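You operate a simulated robot arm through the tools that you are given. There is no shell and no other tool.

The job below is to be done with a simulated two-armed robot. You get a single attempt, and the scene is never put back.

JOB
On the end of the table, fold the teal towel in half.

The check looks at the end state, three seconds after you hand in, the way a careful person would. Anything else that was tipped, shoved, dropped, spilled or broken makes it a failure. Flat cloth is picked up by pressing the open fingertips on it (5 to 10 N) and closing them slowly along it; thin cloth reads only 2 to 8 mm in the jaws.

ROBOT AND FRAMES
Two 7-joint arms with two-finger grippers on one trunk, on a base that moves. Base frame: it is fixed to the floor where the robot stands at the start and does not move with it; the origin is under the middle of the robot, x ahead of it, y to its left, z up; the surface under the hand at the start is at about z = 0.75. Lengths are in m, angles in degrees, forces in N, time in s.
The left shoulder is at the start at [0.06, 0.123, 0.87], the right one opposite. With the tool pointing down near the work surface each hand reaches from about 0.36 to 0.8 m from the robot's upright axis, wherever it stands, measured 20 degrees to its own side. Places, roughly: end of the table [0.8, -0.2, 0.8]. Payload 1.47 kg a hand.
The tool frame of a hand sits at the grasp point between the pads (the TCP): z along the fingers, y along the line on which they close. The tips reach 0.016 m beyond it. The gripper opens to 0.087 m; its body begins 0.055 m behind the TCP.
Orientation is that of the tool frame in the base frame, as [roll, pitch, yaw] about the fixed x, y, z axes, in that order (R = Rz(yaw) Ry(pitch) Rx(roll)). With the fingers straight down and closing along the base's y, the tool's x points along the base's -x, its y along +y and its z along -z.

CONTROLS
- The arms move only by the tool send_rows. It takes "left_commands", "right_commands" or both (then of equal length, played together; a hand with none holds still); each is a list of rows, each a list of 7 numbers: the shift along the base's x, y, z in m, then the turn, a rotation vector about the base's x, y, z in degrees, then the opening in per cent of the stroke, from 0 (shut) to 100 (fully open). In form: [[x, y, z, ax, ay, az, gripper], ...]. A call has 1 to 20 rows; each row is the pose to reach, as a shift and turn from the pose commanded when the call began. Each row takes 0.2 s and may step no farther than 0.05 m and 8.6 degrees from the row before; otherwise, or with a gripper value out of range, the whole call is refused. Where a pose cannot be reached the arm comes as near as it can. A force on the tool above 40 N (or 10 N above the force at the start of the call, whichever is more), or a blocked arm, ends the call early, and 0.2 s more pass. The fingers move at their own pace (about 0.153 m/s each) and stop on an object; they squeeze with about 28 N. The grip force told is the motor's: it shows also when the fingers shut on nothing. Time passes only in rows, and 0.2 s behind the last, so rows that repeat a pose let the fingers close. The reply holds the time, the measured pose of the TCP, the force on the tool along the base axes, the opening and the grip force, in the units named above and with some noise, with the torque about the TCP (base axes, N m) and any sound that the robot's microphone picked up.
- Cameras (640 x 400 px; columns grow to the right, rows downward): "scene" is now at [0.0876, -0.0049, 1.4224]; the picture's right is [-0.06, -1.00, 0.00], its down [-0.76, 0.04, -0.65] and it looks along [0.65, -0.04, -0.76] (base axes); focal length 273 px, centre (320, 200). "left" rides on the left gripper at [0.073, -0.012, -0.09] in its tool frame; the picture's right is [0.16, 0.99, 0.00], its down [-0.72, 0.12, -0.68] and it looks along [-0.67, 0.11, 0.73] (tool axes); focal length 247 px, centre (320, 200). "right" rides on the right gripper at [0.073, 0.012, -0.09] in its tool frame; the picture's right is [-0.16, 0.99, 0.00], its down [-0.72, -0.12, -0.68] and it looks along [-0.67, -0.11, 0.73] (tool axes); focal length 247 px, centre (320, 200). There is no depth. A picture from a camera that has moved, and an enlarged one, comes with that camera's place and axes in the base frame and with its lens.
- get_image(camera): a new picture of that camera. The clock stands still meanwhile.
- slide_trunk(by): moves the trunk up (or, below 0, down) by that many m; the arms and the scene camera ride with it, the base frame stays. It gives what a move gives, with no picture.
- roll_base(legs): drives the robot by 1 to 6 legs, each [ahead, left, turn to the left] in m, m and degrees, along the robot's own axes; the way and the turn of a leg run together, so that a leg with both is an arc; at most 1.5 m and 180 degrees a leg. The arms and the cameras ride along, it lands a little off, and it stops where it bumps. It gives what a move gives.
- aim_head(pan, tilt): turns the head with the scene camera to pan (to the left, within 120 degrees either way) and tilt (down, from -29 to 69), counted from straight ahead of the robot. It gives what a move gives.
- zoom(camera, box): a new picture of the part [left, top, right, bottom] of that camera's present view, enlarged. The clock stands still meanwhile.
- sign_off(): hands the job in; it is judged then, once.

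Nothing tells you exact positions but the pictures and the camera data. Unless the task says otherwise, let go and move clear before handing in.

The tools are called after ">>>" by a JSON object that holds its "name" and its "arguments". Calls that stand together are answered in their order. send_rows: Moves the arms, as the interface text tells. Its arguments: {"type":"object","properties":{"left_commands":{"type":"array","items":{"type":"array","items":{"type":"number"}}},"right_commands":{"type":"array","items":{"type":"array","items":{"type":"number"}}}},"required":[]} The other tools are called the same way: slide_trunk (by) moves the trunk up or down; roll_base (legs) drives the base; aim_head (pan, tilt) turns the head that bears the scene camera; get_image (camera) takes a picture; zoom (camera, box) takes an enlarged picture of a part of a camera's view; sign_off () hands the job in.

At the start:

```text
clock: 0.0
left_eef_pos: [0.6408, 0.1908, 0.9067]
left_ee_rot: [-180.0, -0.1, 180.0]
left_ft_force: [0.0, -0.6, 0.6]
left_moment: [0.01, 0.01, 0.04]
left_grip_width: 0.087
left_gripper_force: 0.0
right_eef_pos: [0.5482, -0.3644, 0.9099]
right_ee_rot: [-179.9, 0.0, -180.0]
right_ft_force: [0.5, 0.7, -0.2]
right_moment: [0.0, 0.0, -0.01]
right_grip_width: 0.0867
right_gripper_force: 0.0
trunk travel left (down, up): [-0.025, 0.205]
robot x, y, heading: [0.0045, 0.0007, -0.1]
head pan, tilt (commanded): [-3.4, 49.6]
```

scene: 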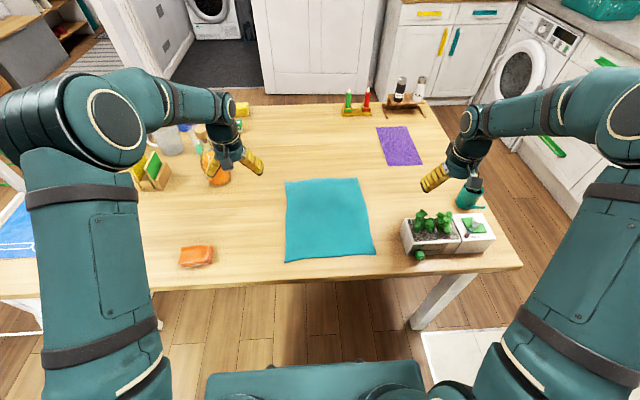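
right: 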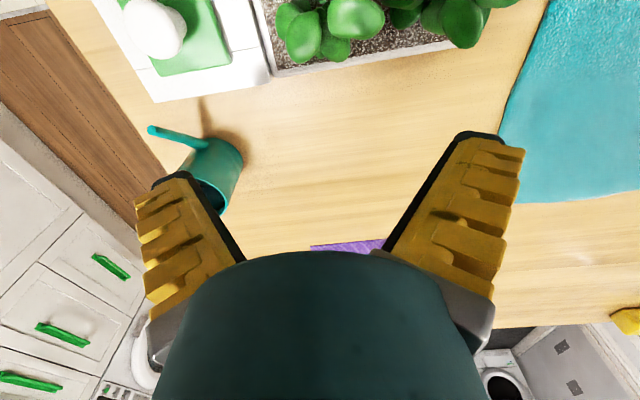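
left: 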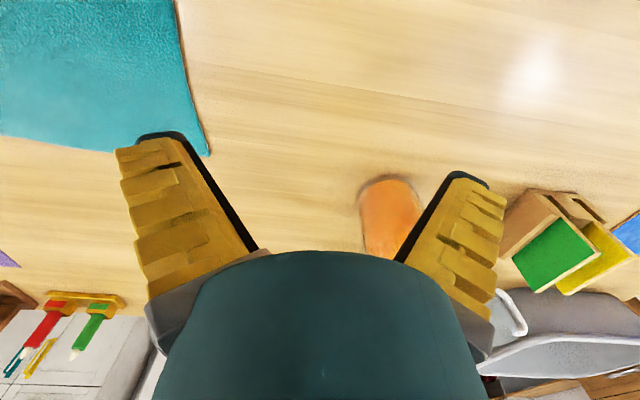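

The teal towel lies flat in the middle of the near table, at roughly x 0.45–0.76 and y −0.18 to 0.07. A planter stands close to its right side, and there is an orange item to the left. I'll look closer before planning the fold.

>>> {"name": "zoom", "arguments": {"camera": "scene", "box": [260, 160, 400, 280]}}

>>> {"name": "zoom", "arguments": {"camera": "scene", "box": [340, 160, 540, 290]}}

>>> {"name": "get_image", "arguments": {"camera": "right"}}

>>> {"name": "get_image", "arguments": {"camera": "left"}}

```text
3.33 times, centred on (330, 220) of scene
camera zoom: at [0.0876, -0.0049, 1.4224], right [-0.06, -1.0, 0.0], down [-0.76, 0.04, -0.65], along [0.65, -0.04, -0.76], focal length 911 px, centre (287, 133)
```

zoom: 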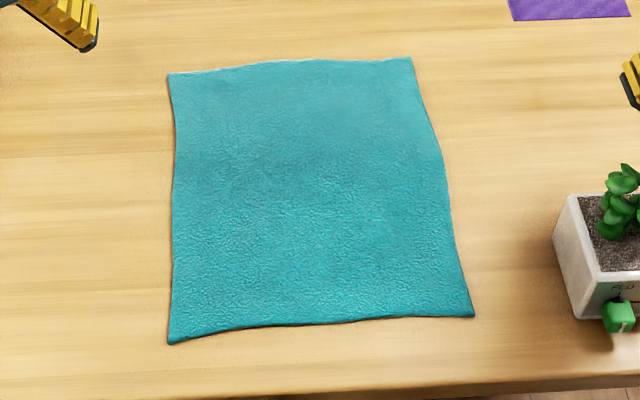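

```text
3.08 times, centred on (440, 225) of scene
camera zoom: at [0.0876, -0.0049, 1.4224], right [-0.06, -1.0, 0.0], down [-0.76, 0.04, -0.65], along [0.65, -0.04, -0.76], focal length 841 px, centre (-49, 123)
```

zoom: 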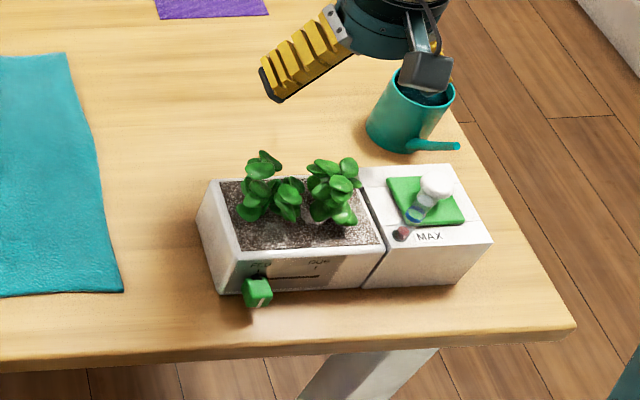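

```text
taken
camera right: at [0.4748, -0.3523, 0.9992], right [0.16, 0.99, 0.0], down [0.72, -0.12, 0.68], along [0.67, -0.11, -0.73], focal length 247 px, centre (320, 200)
```

right: 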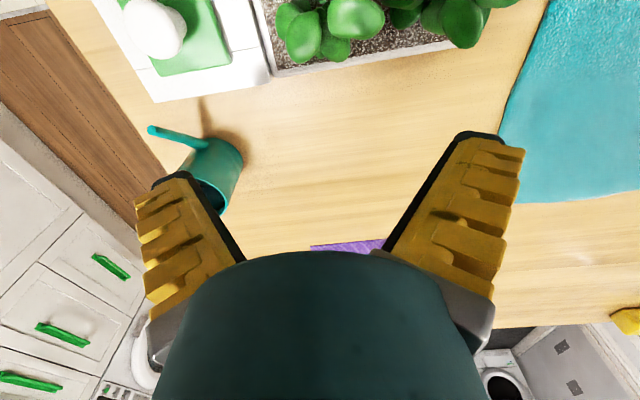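

```text
taken
camera left: at [0.5673, 0.1786, 0.9957], right [-0.16, 0.99, 0.0], down [0.72, 0.12, 0.68], along [0.67, 0.11, -0.73], focal length 247 px, centre (320, 200)
```

left: 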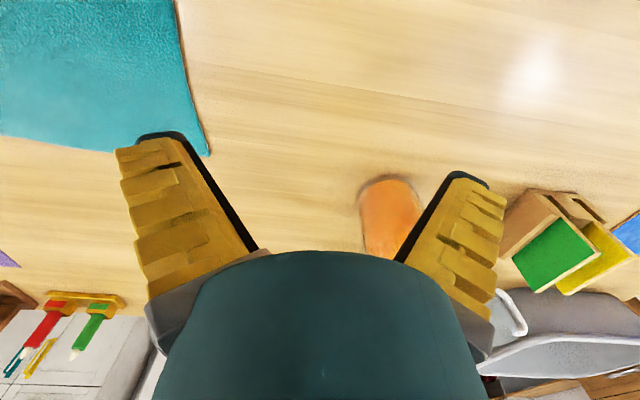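

The towel's corners come out at about far-left (0.751, 0.078), far-right (0.758, −0.176), near-left (0.444, 0.069) and near-right (0.454, −0.184). The planter's left wall is near y −0.266. I'll bring the far edge over to the near edge with both hands, so I'm moving both hands above the far corners first to look.

>>> {"name": "send_rows", "arguments": {"left_commands": [[0.013, -0.018, -0.005, 0, 0, 0, 80], [0.026, -0.036, -0.01, 0, 0, 0, 60], [0.039, -0.054, -0.015, 0, 0, 0, 50], [0.052, -0.072, -0.02, 0, 0, 0, 40], [0.065, -0.09, -0.025, 0, 0, 0, 36], [0.078, -0.107, -0.03, 0, 0, 0, 36], [0.091, -0.124, -0.035, 0, 0, 0, 36], [0.104, -0.141, -0.04, 0, 0, 0, 36]], "right_commands": [[0.025, 0.027, -0.005, 0, 0, 0, 80], [0.05, 0.054, -0.01, 0, 0, 0, 60], [0.075, 0.081, -0.015, 0, 0, 0, 50], [0.1, 0.108, -0.02, 0, 0, 0, 40], [0.125, 0.135, -0.025, 0, 0, 0, 36], [0.15, 0.162, -0.03, 0, 0, 0, 36], [0.175, 0.189, -0.035, 0, 0, 0, 36], [0.2, 0.216, -0.043, 0, 0, 0, 36]]}}

>>> {"name": "get_image", "arguments": {"camera": "left"}}

>>> {"name": "get_image", "arguments": {"camera": "right"}}

>>> {"name": "get_image", "arguments": {"camera": "scene"}}

```text
clock: 1.8
left_eef_pos: [0.7463, 0.049, 0.8652]
left_ee_rot: [-180.0, -0.2, -180.0]
left_ft_force: [0.0, -1.0, -0.5]
left_moment: [-0.01, 0.02, -0.01]
left_grip_width: 0.0373
left_gripper_force: 3.9
right_eef_pos: [0.7474, -0.1475, 0.8655]
right_ee_rot: [180.0, -0.1, 180.0]
right_ft_force: [-0.1, 0.3, 0.1]
right_moment: [-0.06, 0.04, -0.01]
right_grip_width: 0.0371
right_gripper_force: 4.7
trunk travel left (down, up): [-0.025, 0.205]
robot x, y, heading: [0.0005, 0.001, 0.1]
head pan, tilt (commanded): [-3.4, 49.6]
```

```text
taken
camera left: at [0.673, 0.0382, 0.9546], right [-0.16, 0.99, 0.0], down [0.72, 0.12, 0.68], along [0.67, 0.11, -0.73], focal length 247 px, centre (320, 200)
```

left: 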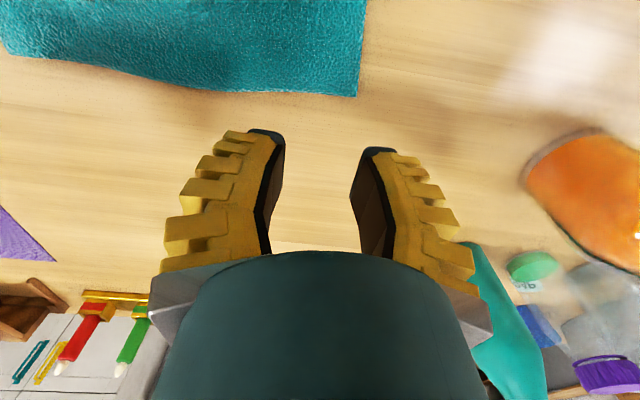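

```text
taken
camera right: at [0.6754, -0.1358, 0.9543], right [0.16, 0.99, 0.0], down [0.72, -0.12, 0.68], along [0.67, -0.11, -0.73], focal length 247 px, centre (320, 200)
```

right: 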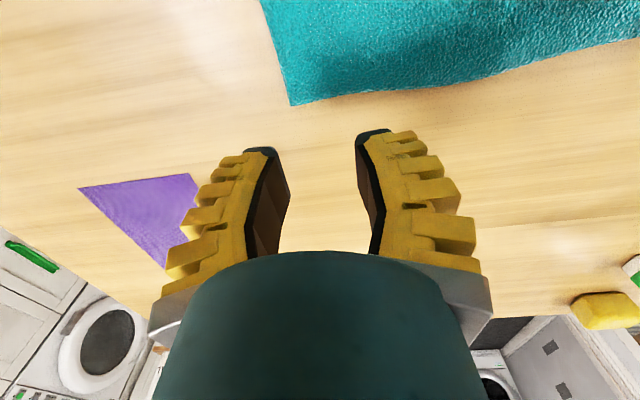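

```text
taken
camera scene: at [0.089, -0.0047, 1.4222], right [-0.06, -1.0, 0.0], down [-0.76, 0.04, -0.65], along [0.65, -0.04, -0.76], focal length 273 px, centre (320, 200)
```

scene: 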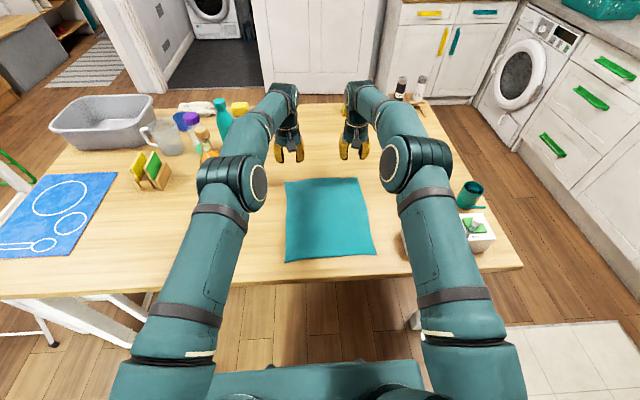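

Both hands sit just past and above the far corners, and the hand cameras put those corners near (0.742, 0.080) and (0.751, −0.173). I'll zoom in on the fingertips to judge their width before pressing on the cloth.

>>> {"name": "zoom", "arguments": {"camera": "left", "box": [220, 50, 420, 190]}}

>>> {"name": "zoom", "arguments": {"camera": "scene", "box": [260, 80, 400, 190]}}

```text
2.86 times, centred on (320, 120) of left
camera zoom: at [0.673, 0.0382, 0.9546], right [-0.16, 0.99, 0.0], down [0.72, 0.12, 0.68], along [0.67, 0.11, -0.73], focal length 706 px, centre (320, 429)
```

zoom: 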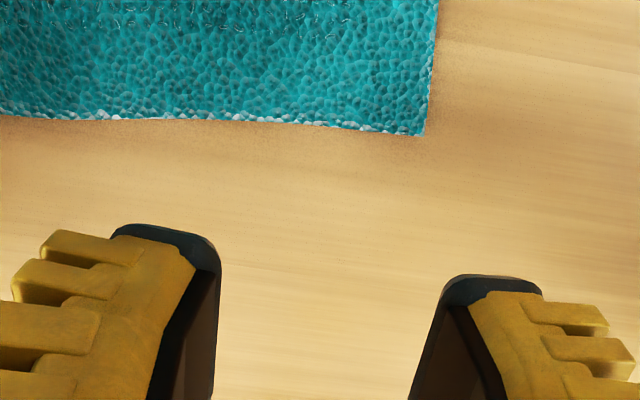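

```text
3.64 times, centred on (330, 135) of scene
camera zoom: at [0.089, -0.0047, 1.4222], right [-0.06, -1.0, 0.0], down [-0.76, 0.04, -0.65], along [0.65, -0.04, -0.76], focal length 994 px, centre (284, 436)
```

zoom: 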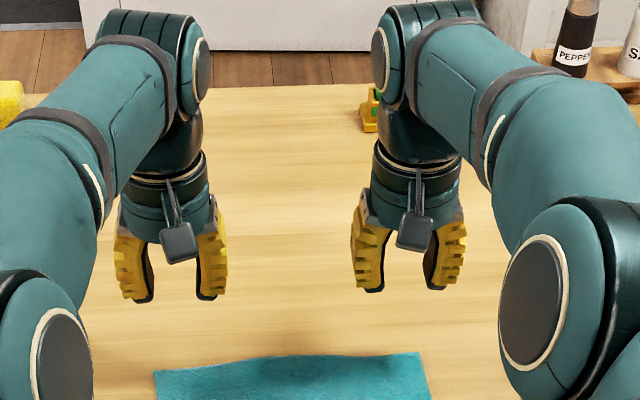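

The fingertips look about 2 cm wide and the gripper bodies have room side by side. Before grasping, I'll test in the air whether both hands reach the release pose at the near edge, tilted about 40° with the fingers pointing away from the robot.

>>> {"name": "send_rows", "arguments": {"left_commands": [[-0.037, 0, 0, 0, -5, 0, 30], [-0.074, 0, 0, 0, -10, 0, 30], [-0.111, 0, 0, 0, -15, 0, 30], [-0.148, 0, 0, 0, -20, 0, 30], [-0.185, 0, 0, 0, -25, 0, 30], [-0.222, 0, 0, 0, -30, 0, 30], [-0.259, 0, -0.005, 0, -35, 0, 30], [-0.296, 0, -0.015, 0, -40, 0, 30], [-0.296, 0, -0.015, 0, -40, 0, 30]], "right_commands": [[-0.037, 0, 0, 0, -5, 0, 30], [-0.074, 0, 0, 0, -10, 0, 30], [-0.111, 0, 0, 0, -15, 0, 30], [-0.148, 0, 0, 0, -20, 0, 30], [-0.185, 0, 0, 0, -25, 0, 30], [-0.222, 0, 0, 0, -30, 0, 30], [-0.259, 0, -0.005, 0, -35, 0, 30], [-0.296, 0, -0.015, 0, -40, 0, 30], [-0.296, 0, -0.015, 0, -40, 0, 30]]}}

>>> {"name": "get_image", "arguments": {"camera": "scene"}}

>>> {"name": "get_image", "arguments": {"camera": "right"}}

>>> {"name": "get_image", "arguments": {"camera": "left"}}

```text
clock: 3.8
left_eef_pos: [0.4524, 0.0558, 0.8568]
left_ee_rot: [-178.0, 40.3, -177.1]
left_ft_force: [-0.2, -0.7, 0.3]
left_moment: [0.01, 0.02, 0.0]
left_grip_width: 0.0323
left_gripper_force: 4.7
right_eef_pos: [0.4567, -0.1508, 0.858]
right_ee_rot: [178.6, 40.8, 178.3]
right_ft_force: [0.1, -0.1, 0.4]
right_moment: [-0.02, -0.01, 0.0]
right_grip_width: 0.0323
right_gripper_force: 4.3
trunk travel left (down, up): [-0.025, 0.205]
robot x, y, heading: [-0.0004, 0.0018, 0.1]
head pan, tilt (commanded): [-3.4, 49.6]
```

```text
taken
camera scene: at [0.0876, -0.0051, 1.4224], right [-0.06, -1.0, 0.0], down [-0.76, 0.04, -0.65], along [0.65, -0.04, -0.76], focal length 273 px, centre (320, 200)
```

scene: 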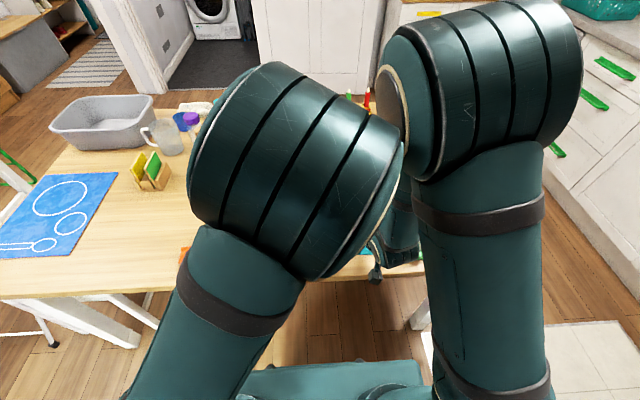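

```text
taken
camera right: at [0.3432, -0.1368, 0.8776], right [0.13, 0.98, 0.12], down [0.1, -0.13, 0.99], along [0.99, -0.12, -0.12], focal length 247 px, centre (320, 200)
```

right: 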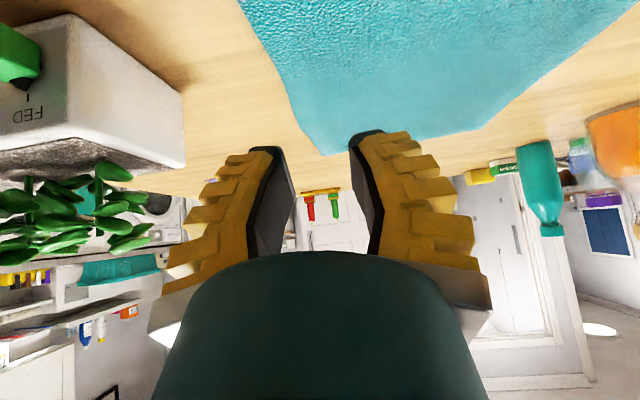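

```text
taken
camera left: at [0.3389, 0.0405, 0.8775], right [-0.15, 0.98, -0.13], down [0.11, 0.14, 0.98], along [0.98, 0.13, -0.13], focal length 247 px, centre (320, 200)
```

left: 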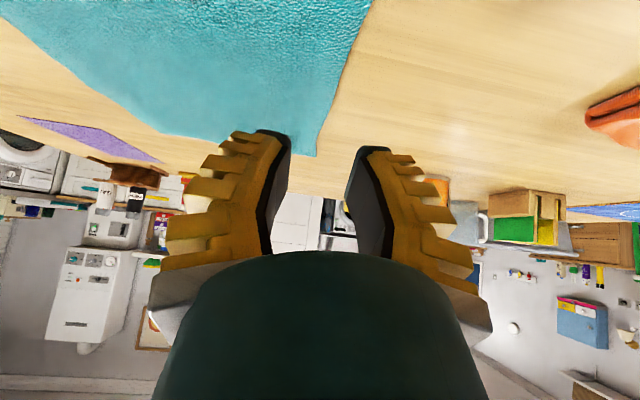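

At the near pose the hands came only within about 7 mm, because the arms are folded tight there. I'll raise the trunk so the shoulders sit higher and give more room, then test again.

>>> {"name": "slide_trunk", "arguments": {"by": 0.15}}

```text
clock: 5.5
left_eef_pos: [0.4513, 0.0537, 1.0055]
left_ee_rot: [-178.2, 40.3, -177.5]
left_ft_force: [-0.6, -0.1, -0.6]
left_moment: [0.03, 0.01, -0.02]
left_grip_width: 0.0323
left_gripper_force: 4.6
right_eef_pos: [0.4565, -0.1501, 1.0065]
right_ee_rot: [178.5, 40.7, 178.2]
right_ft_force: [0.3, 0.1, 0.3]
right_moment: [0.02, 0.01, 0.01]
right_grip_width: 0.0321
right_gripper_force: 5.0
trunk travel left (down, up): [-0.175, 0.055]
robot x, y, heading: [-0.0, 0.0007, -0.2]
head pan, tilt (commanded): [-3.4, 49.6]
```

The trunk is up 0.15 m and the hands rode up with it. I'll lower them to about z 0.83 in the same tilted pose and see how closely they follow.

>>> {"name": "send_rows", "arguments": {"left_commands": [[0, 0, -0.04, 0, 0, 0, 30], [0, 0, -0.08, 0, 0, 0, 30], [0, 0, -0.12, 0, 0, 0, 30], [0, 0, -0.16, 0, 0, 0, 30], [0, 0, -0.17, 0, 0, 0, 30]], "right_commands": [[0, 0, -0.04, 0, 0, 0, 30], [0, 0, -0.08, 0, 0, 0, 30], [0, 0, -0.12, 0, 0, 0, 30], [0, 0, -0.16, 0, 0, 0, 30], [0, 0, -0.17, 0, 0, 0, 30]]}}

>>> {"name": "get_image", "arguments": {"camera": "scene"}}

```text
clock: 6.8
left_eef_pos: [0.4478, 0.0476, 0.8298]
left_ee_rot: [180.0, 40.0, 179.8]
left_ft_force: [0.0, -0.6, -0.2]
left_moment: [-0.01, 0.02, 0.03]
left_grip_width: 0.0325
left_gripper_force: 4.8
right_eef_pos: [0.4549, -0.1471, 0.8325]
right_ee_rot: [180.0, 40.0, -179.8]
right_ft_force: [0.7, -0.2, 0.2]
right_moment: [0.0, -0.02, -0.02]
right_grip_width: 0.0324
right_gripper_force: 4.2
trunk travel left (down, up): [-0.175, 0.055]
robot x, y, heading: [-0.002, 0.0012, -0.1]
head pan, tilt (commanded): [-3.4, 49.6]
```

```text
taken
camera scene: at [0.0875, -0.0046, 1.5725], right [-0.06, -1.0, 0.0], down [-0.76, 0.04, -0.65], along [0.65, -0.04, -0.76], focal length 273 px, centre (320, 200)
```

scene: 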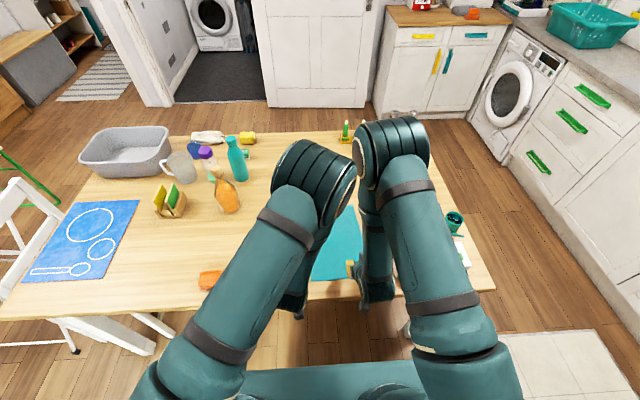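

The raised trunk makes the tilted near pose fully reachable. I'll go back to the far corners with the tool vertical, stop low above the cloth and check the fingertips against the corners.

>>> {"name": "send_rows", "arguments": {"left_commands": [[0.036, 0, 0, 0, 5, 0, 26], [0.072, 0, 0, 0, 10, 0, 26], [0.108, 0, 0, 0, 15, 0, 26], [0.144, 0, 0, 0, 20, 0, 26], [0.18, 0, 0, 0, 25, 0, 26], [0.216, 0, -0.005, 0, 30, 0, 26], [0.252, 0, -0.015, 0, 35, 0, 26], [0.288, 0.001, -0.03, 0, 40, 0, 26], [0.288, 0.001, -0.032, 0, 40, 0, 26]], "right_commands": [[0.0365, 0, 0, 0, 5, 0, 26], [0.073, 0, 0, 0, 10, 0, 26], [0.1095, 0, 0, 0, 15, 0, 26], [0.146, 0, 0, 0, 20, 0, 26], [0.1825, 0, 0, 0, 25, 0, 26], [0.219, 0.001, -0.005, 0, 30, 0, 26], [0.2555, 0.002, -0.015, 0, 35, 0, 26], [0.292, 0.003, -0.03, 0, 40, 0, 26], [0.292, 0.003, -0.032, 0, 40, 0, 26]]}}

>>> {"name": "get_image", "arguments": {"camera": "left"}}

>>> {"name": "get_image", "arguments": {"camera": "right"}}

>>> {"name": "get_image", "arguments": {"camera": "scene"}}

```text
clock: 8.6
left_eef_pos: [0.6882, 0.0589, 0.7698]
left_ee_rot: [178.8, -4.9, -179.4]
left_ft_force: [0.7, -2.0, 4.1]
left_moment: [-0.12, -0.01, -0.01]
left_grip_width: 0.0308
left_gripper_force: 5.7
left hand out of reach, approached as far as the arm can: row 8, 9
right_eef_pos: [0.6913, -0.1467, 0.7685]
right_ee_rot: [-179.6, -7.1, 179.9]
right_ft_force: [-1.5, 4.7, 15.8]
right_moment: [0.12, -0.13, 0.0]
right_grip_width: 0.0005
right_gripper_force: 27.5
right hand out of reach, approached as far as the arm can: row 8, 9
trunk travel left (down, up): [-0.175, 0.055]
robot x, y, heading: [-0.0035, -0.0011, -0.3]
head pan, tilt (commanded): [-3.4, 49.6]
stopped in row 9 (right hand): the force on the tool passed its limit at 183 N (the readings are from after the stop); the commanded pose is now the measured one
```

```text
taken
camera left: at [0.6227, 0.0449, 0.8649], right [-0.17, 0.99, 0.03], down [0.78, 0.11, 0.62], along [0.61, 0.13, -0.79], focal length 247 px, centre (320, 200)
```

left: 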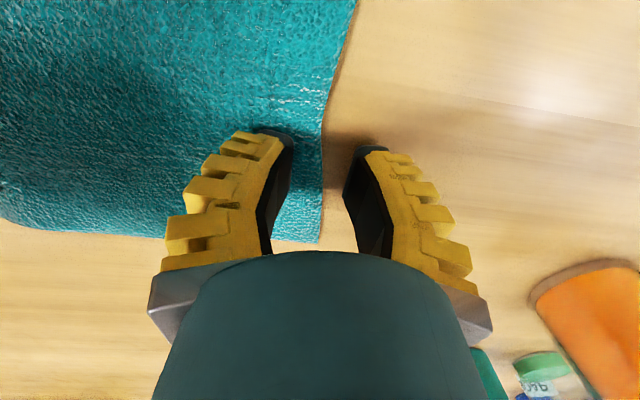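

```text
taken
camera right: at [0.6291, -0.1345, 0.8661], right [0.16, 0.99, -0.03], down [0.8, -0.11, 0.59], along [0.58, -0.11, -0.81], focal length 247 px, centre (320, 200)
```

right: 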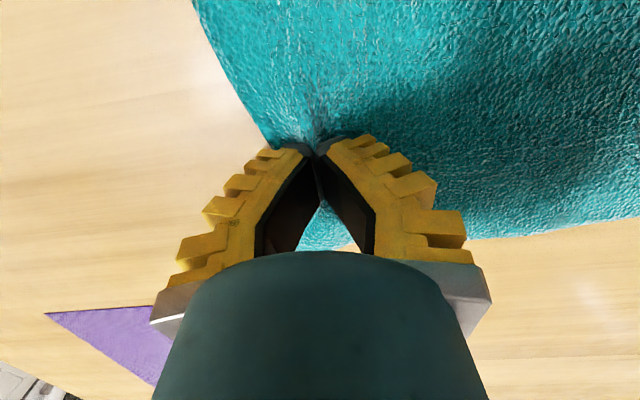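

```text
taken
camera scene: at [0.0863, -0.0045, 1.5726], right [-0.06, -1.0, 0.0], down [-0.76, 0.04, -0.65], along [0.65, -0.04, -0.76], focal length 273 px, centre (320, 200)
```

scene: 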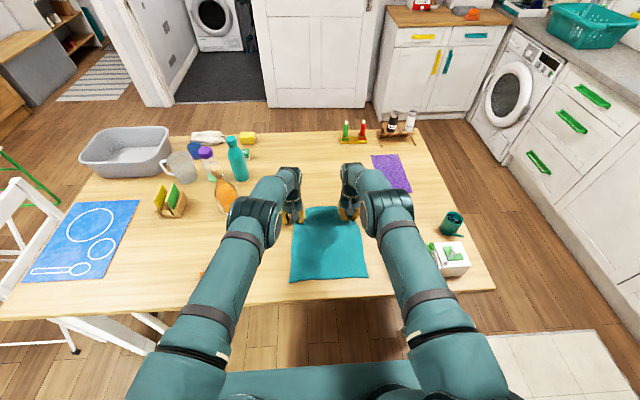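

With the trunk raised, the far pose was out of reach, so the hands sagged and the right one pressed onto the cloth. I'll lift both straight up with the fingers open and inspect.

>>> {"name": "send_rows", "arguments": {"left_commands": [[0, 0, 0.01, 0, 0, 0, 30], [0, 0, 0.03, 0, 0, 0, 30], [0, 0, 0.06, 0, 0, 0, 30], [0, 0, 0.08, 0, 0, 0, 30]], "right_commands": [[0, 0, 0.003, 0, 0, 0, 30], [0, 0, 0.02, 0, 0, 0, 30], [0, 0, 0.05, 0, 0, 0, 30], [0, 0, 0.08, 0, 0, 0, 30]]}}

>>> {"name": "get_image", "arguments": {"camera": "right"}}

>>> {"name": "get_image", "arguments": {"camera": "scene"}}

>>> {"name": "zoom", "arguments": {"camera": "scene", "box": [270, 180, 410, 300]}}

```text
clock: 9.6
left_eef_pos: [0.6871, 0.0616, 0.8488]
left_ee_rot: [178.6, -5.0, -179.4]
left_ft_force: [-0.3, 0.2, 0.1]
left_moment: [0.0, -0.06, 0.02]
left_grip_width: 0.0325
left_gripper_force: 4.8
right_eef_pos: [0.6892, -0.1504, 0.8463]
right_ee_rot: [-179.4, -7.2, 179.8]
right_ft_force: [0.8, 0.0, 0.4]
right_moment: [0.0, -0.03, -0.03]
right_grip_width: 0.0322
right_gripper_force: 3.8
trunk travel left (down, up): [-0.175, 0.055]
robot x, y, heading: [-0.0013, 0.0008, -0.3]
head pan, tilt (commanded): [-3.4, 49.6]
```

```text
taken
camera right: at [0.6279, -0.1363, 0.9435], right [0.16, 0.99, -0.03], down [0.8, -0.11, 0.58], along [0.57, -0.12, -0.81], focal length 247 px, centre (320, 200)
```

right: 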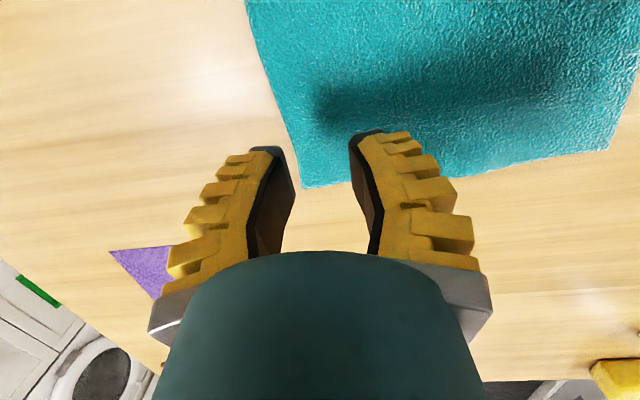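

```text
taken
camera scene: at [0.087, -0.0049, 1.5725], right [-0.06, -1.0, 0.0], down [-0.76, 0.04, -0.65], along [0.65, -0.04, -0.76], focal length 273 px, centre (320, 200)
```

scene: 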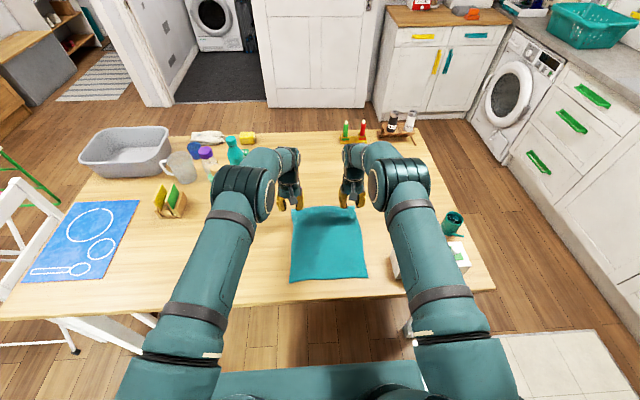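

```text
3.33 times, centred on (340, 240) of scene
camera zoom: at [0.087, -0.0049, 1.5725], right [-0.06, -1.0, 0.0], down [-0.76, 0.04, -0.65], along [0.65, -0.04, -0.76], focal length 911 px, centre (253, 67)
```

zoom: 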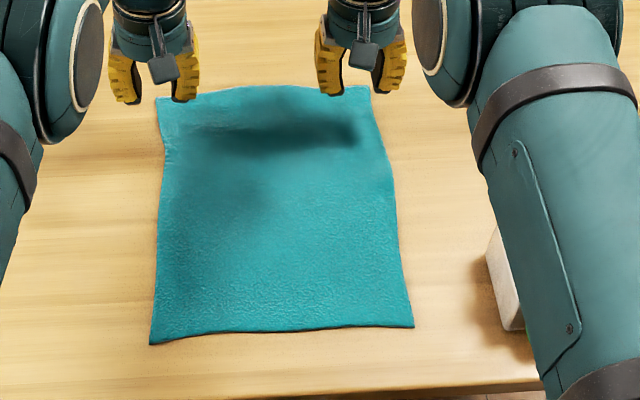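

The towel is still flat and only slightly dragged. The raised trunk shortens far reach, so I'll lift the hands, square them up and bring the trunk back down for the grasp. I can raise it again in mid-fold.

>>> {"name": "send_rows", "arguments": {"left_commands": [[0, 0, 0.04, -0.4, -1.3, -0.2, 30], [0, 0, 0.08, -0.7, -2.5, -0.3, 30], [0, 0, 0.12, -1.1, -3.8, -0.5, 30], [0, 0, 0.155, -1.4, -5, -0.6, 30]], "right_commands": [[0, 0, 0.04, 0.2, -1.8, 0, 30], [0, 0, 0.08, 0.3, -3.6, 0.1, 30], [0, 0, 0.12, 0.5, -5.4, 0.1, 30], [0, 0, 0.155, 0.6, -7.2, 0.2, 30]]}}

>>> {"name": "slide_trunk", "arguments": {"by": -0.15}}

>>> {"name": "get_image", "arguments": {"camera": "left"}}

>>> {"name": "get_image", "arguments": {"camera": "right"}}

>>> {"name": "get_image", "arguments": {"camera": "scene"}}

>>> {"name": "zoom", "arguments": {"camera": "scene", "box": [260, 160, 400, 280]}}

```text
clock: 10.6
left_eef_pos: [0.6887, 0.0605, 1.0036]
left_ee_rot: [-179.9, 0.0, 179.9]
left_ft_force: [-1.2, 0.2, 0.1]
left_moment: [-0.02, 0.0, 0.0]
left_grip_width: 0.0324
left_gripper_force: 4.7
right_eef_pos: [0.6883, -0.1479, 1.0016]
right_ee_rot: [179.9, -0.1, -179.9]
right_ft_force: [0.5, 0.6, 0.0]
right_moment: [-0.06, -0.01, 0.0]
right_grip_width: 0.0322
right_gripper_force: 4.6
trunk travel left (down, up): [-0.175, 0.055]
robot x, y, heading: [0.0013, -0.0005, -0.1]
head pan, tilt (commanded): [-3.4, 49.6]
```

```text
clock: 12.3
left_eef_pos: [0.6882, 0.061, 0.8537]
left_ee_rot: [-179.9, 0.0, 180.0]
left_ft_force: [0.7, -0.2, -0.2]
left_moment: [0.01, -0.01, 0.02]
left_grip_width: 0.0322
left_gripper_force: 4.4
right_eef_pos: [0.6882, -0.1478, 0.851]
right_ee_rot: [179.9, -0.1, -179.9]
right_ft_force: [-1.1, 0.5, 0.3]
right_moment: [0.0, 0.01, 0.03]
right_grip_width: 0.0324
right_gripper_force: 4.6
trunk travel left (down, up): [-0.025, 0.205]
robot x, y, heading: [0.0007, 0.0024, 0.1]
head pan, tilt (commanded): [-3.4, 49.6]
```

```text
taken
camera left: at [0.6155, 0.0489, 0.9432], right [-0.16, 0.99, 0.0], down [0.72, 0.12, 0.68], along [0.67, 0.11, -0.73], focal length 247 px, centre (320, 200)
```

left: 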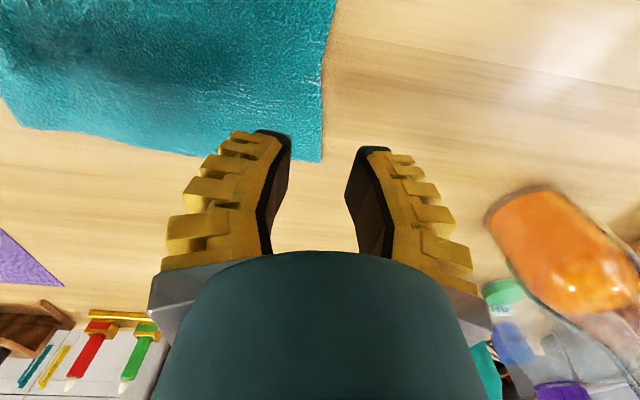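

```text
taken
camera right: at [0.616, -0.1362, 0.9403], right [0.16, 0.99, 0.0], down [0.73, -0.12, 0.68], along [0.67, -0.11, -0.73], focal length 247 px, centre (320, 200)
```

right: 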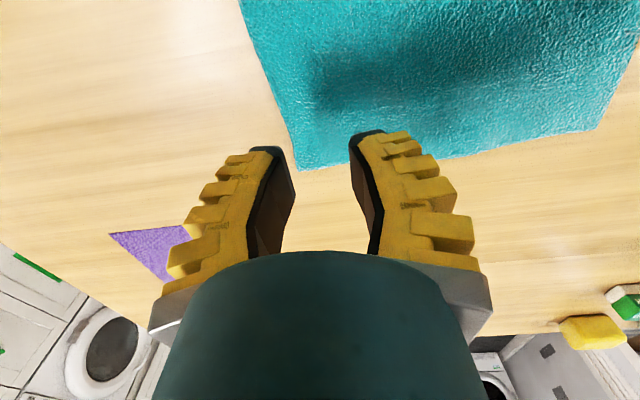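

```text
taken
camera scene: at [0.0876, -0.0049, 1.4226], right [-0.06, -1.0, 0.0], down [-0.76, 0.04, -0.65], along [0.65, -0.04, -0.76], focal length 273 px, centre (320, 200)
```

scene: 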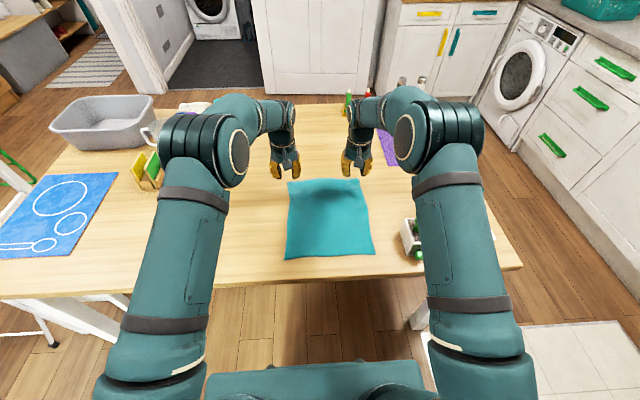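

```text
3.33 times, centred on (330, 220) of scene
camera zoom: at [0.0876, -0.0049, 1.4226], right [-0.06, -1.0, 0.0], down [-0.76, 0.04, -0.65], along [0.65, -0.04, -0.76], focal length 911 px, centre (287, 133)
```

zoom: 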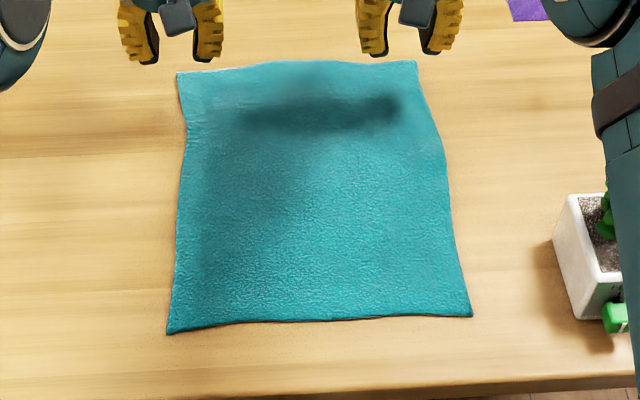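

With the trunk back down I re-measured the towel: far corners near (0.741, 0.070) and (0.745, −0.178), near corners near (0.447, 0.070) and (0.448, −0.179). I'll place the fingertips just above the far corners, a little inside the edges.

>>> {"name": "send_rows", "arguments": {"left_commands": [[0.015, -0.007, 0, 0, 0, 0, 25], [0.03, -0.014, 0, 0, 0, 0, 25], [0.046, -0.022, -0.01, 0, 0, 0, 25], [0.046, -0.022, -0.04, 0, 0, 0, 25], [0.046, -0.022, -0.063, 0, 0, 0, 25], [0.046, -0.022, -0.063, 0, 0, 0, 25]], "right_commands": [[0.016, 0, 0, 0, 0, 0, 25], [0.032, 0.001, 0, 0, 0, 0, 25], [0.049, 0.0015, -0.01, 0, 0, 0, 25], [0.049, 0.0015, -0.04, 0, 0, 0, 25], [0.049, 0.0015, -0.061, 0, 0, 0, 25], [0.049, 0.0015, -0.061, 0, 0, 0, 25]]}}

>>> {"name": "zoom", "arguments": {"camera": "left", "box": [200, 60, 440, 240]}}

>>> {"name": "zoom", "arguments": {"camera": "right", "box": [200, 60, 440, 240]}}

>>> {"name": "zoom", "arguments": {"camera": "scene", "box": [260, 140, 400, 220]}}

```text
clock: 13.7
left_eef_pos: [0.7349, 0.0386, 0.7911]
left_ee_rot: [-179.9, 0.1, 179.9]
left_ft_force: [-0.5, 0.2, 0.3]
left_moment: [0.0, 0.0, -0.02]
left_grip_width: 0.0282
left_gripper_force: 4.9
right_eef_pos: [0.7393, -0.1454, 0.7899]
right_ee_rot: [179.9, -0.1, -179.8]
right_ft_force: [-0.3, 0.4, 0.1]
right_moment: [0.01, -0.01, -0.04]
right_grip_width: 0.028
right_gripper_force: 4.2
trunk travel left (down, up): [-0.025, 0.205]
robot x, y, heading: [-0.0028, 0.0006, 0.3]
head pan, tilt (commanded): [-3.4, 49.6]
```

```text
2.22 times, centred on (320, 150) of left
camera zoom: at [0.6616, 0.027, 0.88], right [-0.16, 0.99, 0.0], down [0.72, 0.12, 0.68], along [0.67, 0.11, -0.73], focal length 549 px, centre (320, 311)
```

zoom: 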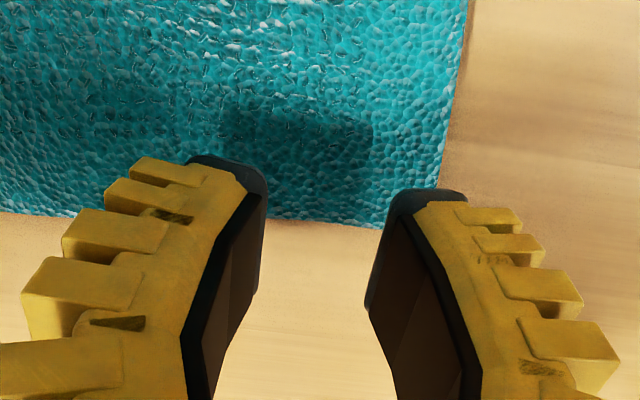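

```text
2.22 times, centred on (320, 150) of right
camera zoom: at [0.6654, -0.1347, 0.8792], right [0.16, 0.99, 0.0], down [0.73, -0.12, 0.68], along [0.67, -0.11, -0.73], focal length 549 px, centre (320, 311)
```

zoom: 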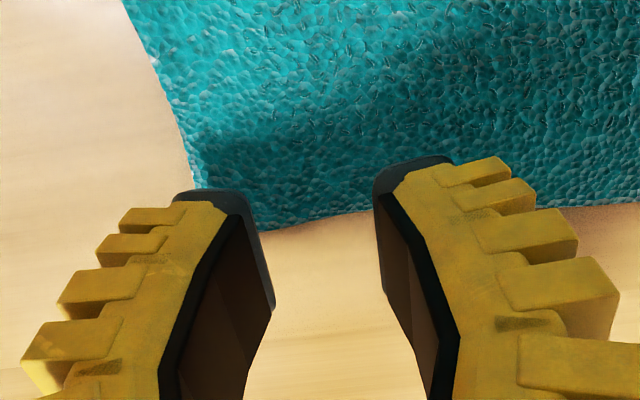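

```text
4.57 times, centred on (330, 180) of scene
camera zoom: at [0.0876, -0.0049, 1.4225], right [-0.06, -1.0, 0.0], down [-0.76, 0.04, -0.65], along [0.65, -0.04, -0.76], focal length 1250 px, centre (274, 291)
```

zoom: 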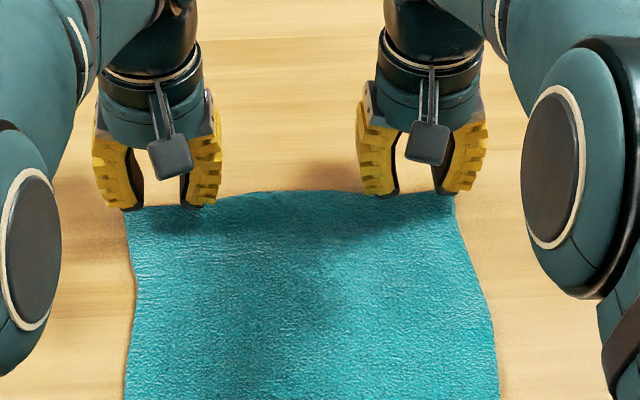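

The fingertips are about 9 mm inside the far edge and just inside the side edges. I'll lower them slowly to contact.

>>> {"name": "send_rows", "arguments": {"left_commands": [[0, 0, -0.008, 0, 0, 0, 25], [0, 0, -0.014, 0, 0, 0, 25], [0, 0, -0.017, 0, 0, 0, 25], [0, 0, -0.018, 0, 0, 0, 25]], "right_commands": [[0, 0, -0.008, 0, 0, 0, 25], [0, 0, -0.014, 0, 0, 0, 25], [0, 0, -0.016, 0, 0, 0, 25], [0, 0, -0.017, 0, 0, 0, 25]]}}

```text
clock: 14.7
left_eef_pos: [0.7353, 0.0391, 0.7722]
left_ee_rot: [-179.9, 0.0, 179.9]
left_ft_force: [-1.2, 0.5, -0.3]
left_moment: [0.04, 0.01, 0.0]
left_grip_width: 0.0233
left_gripper_force: 7.2
right_eef_pos: [0.7377, -0.1464, 0.7721]
right_ee_rot: [180.0, -0.1, -179.9]
right_ft_force: [0.3, -0.1, -0.6]
right_moment: [0.0, 0.01, 0.0]
right_grip_width: 0.028
right_gripper_force: 4.3
trunk travel left (down, up): [-0.025, 0.205]
robot x, y, heading: [-0.0007, -0.0005, 0.1]
head pan, tilt (commanded): [-3.4, 49.6]
```

There is no contact force yet at TCP z 0.772. I'll go down in 1 mm steps.

>>> {"name": "send_rows", "arguments": {"left_commands": [[0, 0, -0.001, 0, 0, 0, 25], [0, 0, -0.002, 0, 0, 0, 25]], "right_commands": [[0, 0, -0.001, 0, 0, 0, 25], [0, 0, -0.002, 0, 0, 0, 25]]}}

```text
clock: 15.3
left_eef_pos: [0.7344, 0.0396, 0.7687]
left_ee_rot: [-179.9, 0.0, -179.9]
left_ft_force: [-0.8, 0.1, 0.1]
left_moment: [-0.02, 0.01, 0.0]
left_grip_width: 0.0228
left_gripper_force: 7.6
right_eef_pos: [0.7377, -0.147, 0.7716]
right_ee_rot: [179.9, -0.1, -179.8]
right_ft_force: [-0.1, -0.1, 1.2]
right_moment: [0.0, -0.03, -0.03]
right_grip_width: 0.0228
right_gripper_force: 6.6
trunk travel left (down, up): [-0.025, 0.205]
robot x, y, heading: [-0.0027, 0.0004, -0.1]
head pan, tilt (commanded): [-3.4, 49.6]
```

Contact is just beginning. A little further down.

>>> {"name": "send_rows", "arguments": {"left_commands": [[0, 0, -0.001, 0, 0, 0, 25], [0, 0, -0.002, 0, 0, 0, 25]], "right_commands": [[0, 0, -0.001, 0, 0, 0, 25], [0, 0, -0.002, 0, 0, 0, 25]]}}

```text
clock: 15.9
left_eef_pos: [0.7347, 0.0385, 0.7684]
left_ee_rot: [-179.9, 0.1, -180.0]
left_ft_force: [0.4, 0.5, 2.9]
left_moment: [-0.02, 0.01, 0.03]
left_grip_width: 0.023
left_gripper_force: 7.4
right_eef_pos: [0.7383, -0.146, 0.7687]
right_ee_rot: [179.9, -0.1, -179.9]
right_ft_force: [0.4, 0.5, 2.5]
right_moment: [-0.02, -0.02, -0.02]
right_grip_width: 0.0233
right_gripper_force: 7.1
trunk travel left (down, up): [-0.025, 0.205]
robot x, y, heading: [-0.0012, 0.0022, 0.1]
head pan, tilt (commanded): [-3.4, 49.6]
```

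Now about 3 N on each hand. A bit more pressure before closing.

>>> {"name": "send_rows", "arguments": {"left_commands": [[0, 0, -0.001, 0, 0, 0, 25], [0, 0, -0.0015, 0, 0, 0, 25]], "right_commands": [[0, 0, -0.001, 0, 0, 0, 25], [0, 0, -0.0015, 0, 0, 0, 25]]}}

```text
clock: 16.5
left_eef_pos: [0.7349, 0.0394, 0.7687]
left_ee_rot: [-179.8, 0.1, -179.9]
left_ft_force: [-0.2, -0.5, 6.0]
left_moment: [-0.03, 0.01, 0.0]
left_grip_width: 0.0235
left_gripper_force: 7.6
right_eef_pos: [0.7375, -0.1467, 0.7684]
right_ee_rot: [179.8, 0.0, -180.0]
right_ft_force: [0.7, 0.5, 7.4]
right_moment: [-0.05, 0.0, -0.01]
right_grip_width: 0.0237
right_gripper_force: 7.4
trunk travel left (down, up): [-0.025, 0.205]
robot x, y, heading: [0.0001, 0.0002, 0.2]
head pan, tilt (commanded): [-3.4, 49.6]
```

6 N and 7.4 N, which is in the right range. I'll close slowly, drifting each hand slightly inward so the inner finger stays put and only the corner cloth gathers.

>>> {"name": "send_rows", "arguments": {"left_commands": [[0, -0.001, 0, 0, 0, 0, 22], [0, -0.002, 0, 0, 0, 0, 20], [0, -0.003, 0, 0, 0, 0, 17], [0, -0.004, 0, 0, 0, 0, 15], [0, -0.005, 0, 0, 0, 0, 12], [0, -0.006, 0, 0, 0, 0, 10], [0, -0.007, 0, 0, 0, 0, 8], [0, -0.008, 0, 0, 0, 0, 6], [0, -0.009, 0, 0, 0, 0, 4], [0, -0.01, 0, 0, 0, 0, 2], [0, -0.01, 0, 0, 0, 0, 0], [0, -0.01, 0, 0, 0, 0, 0], [0, -0.01, 0, 0, 0, 0, 0]], "right_commands": [[0, 0.001, 0, 0, 0, 0, 22], [0, 0.002, 0, 0, 0, 0, 20], [0, 0.003, 0, 0, 0, 0, 17], [0, 0.004, 0, 0, 0, 0, 15], [0, 0.005, 0, 0, 0, 0, 12], [0, 0.006, 0, 0, 0, 0, 10], [0, 0.007, 0, 0, 0, 0, 8], [0, 0.008, 0, 0, 0, 0, 6], [0, 0.009, 0, 0, 0, 0, 4], [0, 0.01, 0, 0, 0, 0, 2], [0, 0.01, 0, 0, 0, 0, 0], [0, 0.01, 0, 0, 0, 0, 0], [0, 0.01, 0, 0, 0, 0, 0]]}}

>>> {"name": "zoom", "arguments": {"camera": "left", "box": [200, 60, 440, 240]}}

>>> {"name": "zoom", "arguments": {"camera": "right", "box": [200, 60, 440, 240]}}

```text
clock: 19.3
left_eef_pos: [0.7336, 0.0286, 0.7677]
left_ee_rot: [-179.9, 0.1, 179.8]
left_ft_force: [0.5, -0.6, 7.1]
left_moment: [-0.01, 0.02, 0.01]
left_grip_width: 0.0
left_gripper_force: 28.3
right_eef_pos: [0.7387, -0.1366, 0.7679]
right_ee_rot: [179.8, -0.1, -179.9]
right_ft_force: [0.6, 0.5, 7.1]
right_moment: [0.01, -0.03, 0.0]
right_grip_width: 0.0
right_gripper_force: 28.2
trunk travel left (down, up): [-0.025, 0.205]
robot x, y, heading: [0.0007, -0.0003, 0.1]
head pan, tilt (commanded): [-3.4, 49.6]
```

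```text
2.22 times, centred on (320, 150) of left
camera zoom: at [0.661, 0.017, 0.8575], right [-0.16, 0.99, 0.0], down [0.72, 0.12, 0.68], along [0.67, 0.11, -0.73], focal length 549 px, centre (320, 311)
```

zoom: 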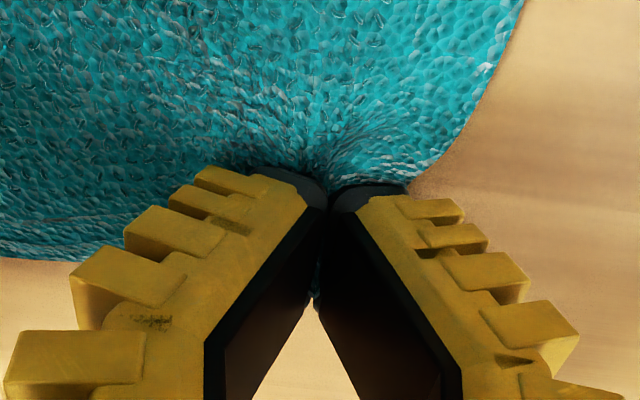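

```text
2.22 times, centred on (320, 150) of right
camera zoom: at [0.6646, -0.1243, 0.8573], right [0.16, 0.99, 0.0], down [0.72, -0.12, 0.68], along [0.67, -0.11, -0.73], focal length 549 px, centre (320, 311)
```

zoom: 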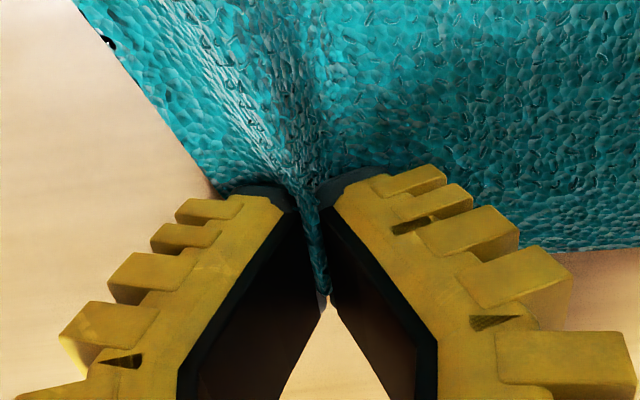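

Both grips closed, but each reads 0 mm. The right shows cloth in the slit, and the left isn't clear. I'll lift both 3 cm to test.

>>> {"name": "send_rows", "arguments": {"left_commands": [[0, 0, 0.005, 0, 0, 0, 0], [0, 0, 0.012, 0, 0, 0, 0], [0, 0, 0.02, 0, 0, 0, 0], [0, 0, 0.03, 0, 0, 0, 0]], "right_commands": [[0, 0, 0.005, 0, 0, 0, 0], [0, 0, 0.012, 0, 0, 0, 0], [0, 0, 0.02, 0, 0, 0, 0], [0, 0, 0.03, 0, 0, 0, 0]]}}

>>> {"name": "zoom", "arguments": {"camera": "left", "box": [200, 60, 440, 240]}}

>>> {"name": "zoom", "arguments": {"camera": "right", "box": [200, 60, 440, 240]}}

>>> {"name": "zoom", "arguments": {"camera": "scene", "box": [260, 130, 400, 220]}}

```text
clock: 20.3
left_eef_pos: [0.7344, 0.0289, 0.7975]
left_ee_rot: [180.0, 0.1, 179.8]
left_ft_force: [0.0, -1.4, 0.8]
left_moment: [-0.01, 0.01, -0.03]
left_grip_width: 0.0
left_gripper_force: 29.6
right_eef_pos: [0.7376, -0.1367, 0.798]
right_ee_rot: [179.9, -0.2, -179.9]
right_ft_force: [0.3, 0.9, -0.6]
right_moment: [0.0, 0.01, -0.01]
right_grip_width: 0.0
right_gripper_force: 30.0
trunk travel left (down, up): [-0.025, 0.205]
robot x, y, heading: [0.0014, -0.0024, 0.1]
head pan, tilt (commanded): [-3.4, 49.6]
```

```text
2.22 times, centred on (320, 150) of left
camera zoom: at [0.6613, 0.0169, 0.8868], right [-0.16, 0.99, 0.0], down [0.72, 0.12, 0.68], along [0.67, 0.11, -0.73], focal length 549 px, centre (320, 311)
```

zoom: 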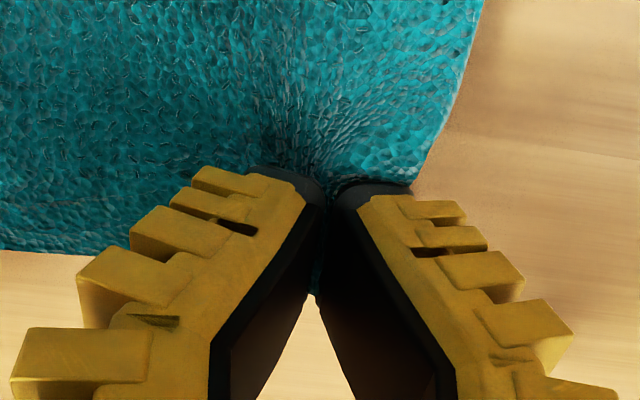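

```text
2.22 times, centred on (320, 150) of right
camera zoom: at [0.6648, -0.1245, 0.8868], right [0.16, 0.99, 0.0], down [0.73, -0.12, 0.68], along [0.67, -0.11, -0.74], focal length 549 px, centre (320, 311)
```

zoom: 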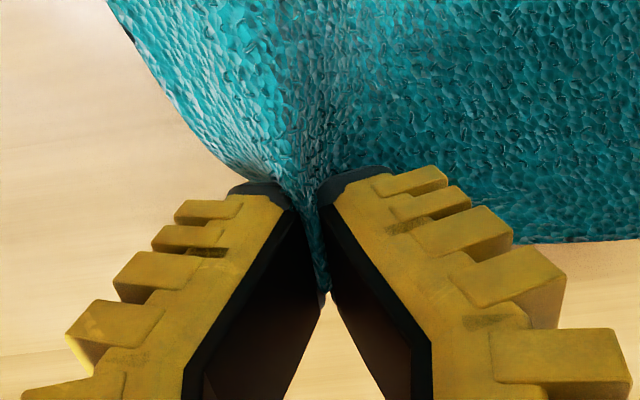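

```text
4.44 times, centred on (330, 175) of scene
camera zoom: at [0.0876, -0.0049, 1.4224], right [-0.06, -1.0, 0.0], down [-0.76, 0.04, -0.65], along [0.65, -0.04, -0.76], focal length 1215 px, centre (276, 311)
```

zoom: 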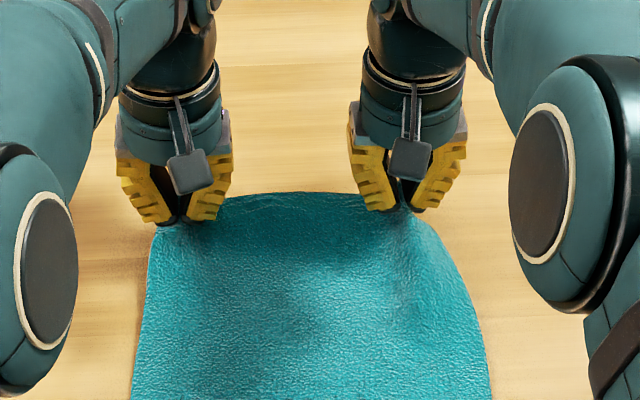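

Both corners look lifted. I'll raise them a bit further along the fold arc and confirm both grips hold.

>>> {"name": "send_rows", "arguments": {"left_commands": [[-0.005, 0, 0.01, 0, -1, 0, 0], [-0.01, 0, 0.02, 0, -2, 0, 0], [-0.016, 0, 0.03, 0, -3, 0, 0], [-0.022, 0, 0.038, 0, -4, 0, 0]], "right_commands": [[-0.005, 0, 0.01, 0, -1, 0, 0], [-0.01, 0, 0.02, 0, -2, 0, 0], [-0.016, 0, 0.03, 0, -3, 0, 0], [-0.022, 0, 0.038, 0, -4, 0, 0]]}}

>>> {"name": "get_image", "arguments": {"camera": "left"}}

>>> {"name": "get_image", "arguments": {"camera": "right"}}

>>> {"name": "zoom", "arguments": {"camera": "scene", "box": [240, 120, 420, 280]}}

```text
clock: 21.3
left_eef_pos: [0.7127, 0.0279, 0.8355]
left_ee_rot: [-179.9, 4.1, 179.9]
left_ft_force: [0.3, -0.4, -0.3]
left_moment: [-0.03, 0.02, 0.01]
left_grip_width: 0.0
left_gripper_force: 29.8
right_eef_pos: [0.7156, -0.136, 0.8343]
right_ee_rot: [179.9, 3.9, -179.8]
right_ft_force: [0.2, 0.3, 0.1]
right_moment: [-0.02, 0.0, 0.0]
right_grip_width: 0.0002
right_gripper_force: 26.9
trunk travel left (down, up): [-0.025, 0.205]
robot x, y, heading: [0.0013, -0.0013, 0.1]
head pan, tilt (commanded): [-3.4, 49.6]
```

```text
taken
camera left: at [0.6329, 0.0169, 0.919], right [-0.16, 0.99, -0.01], down [0.67, 0.12, 0.73], along [0.72, 0.1, -0.68], focal length 247 px, centre (320, 200)
```

left: 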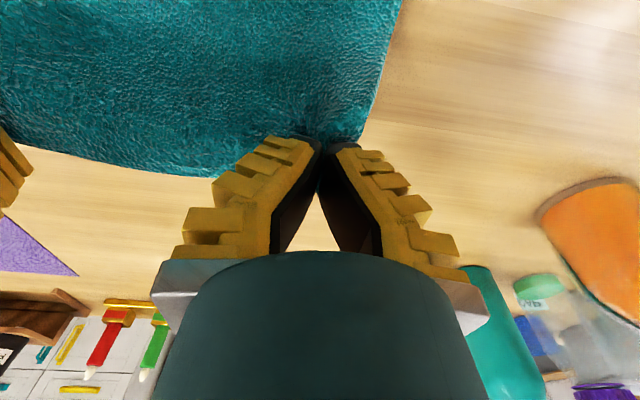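

```text
taken
camera right: at [0.6369, -0.1244, 0.9192], right [0.16, 0.99, 0.01], down [0.68, -0.12, 0.73], along [0.72, -0.11, -0.69], focal length 247 px, centre (320, 200)
```

right: 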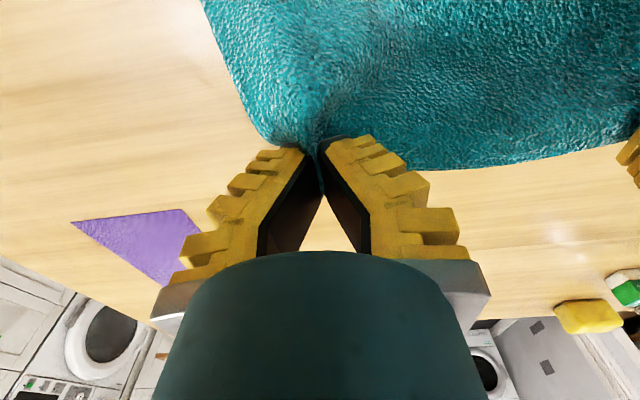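

```text
2.50 times, centred on (330, 200) of scene
camera zoom: at [0.0873, -0.0049, 1.4224], right [-0.06, -1.0, 0.0], down [-0.76, 0.04, -0.65], along [0.65, -0.04, -0.76], focal length 683 px, centre (295, 200)
```

zoom: 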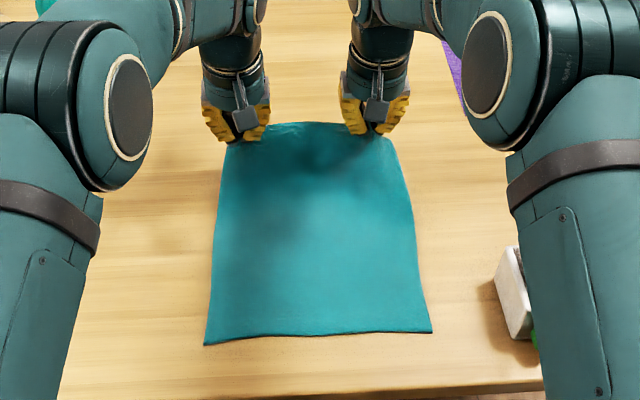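

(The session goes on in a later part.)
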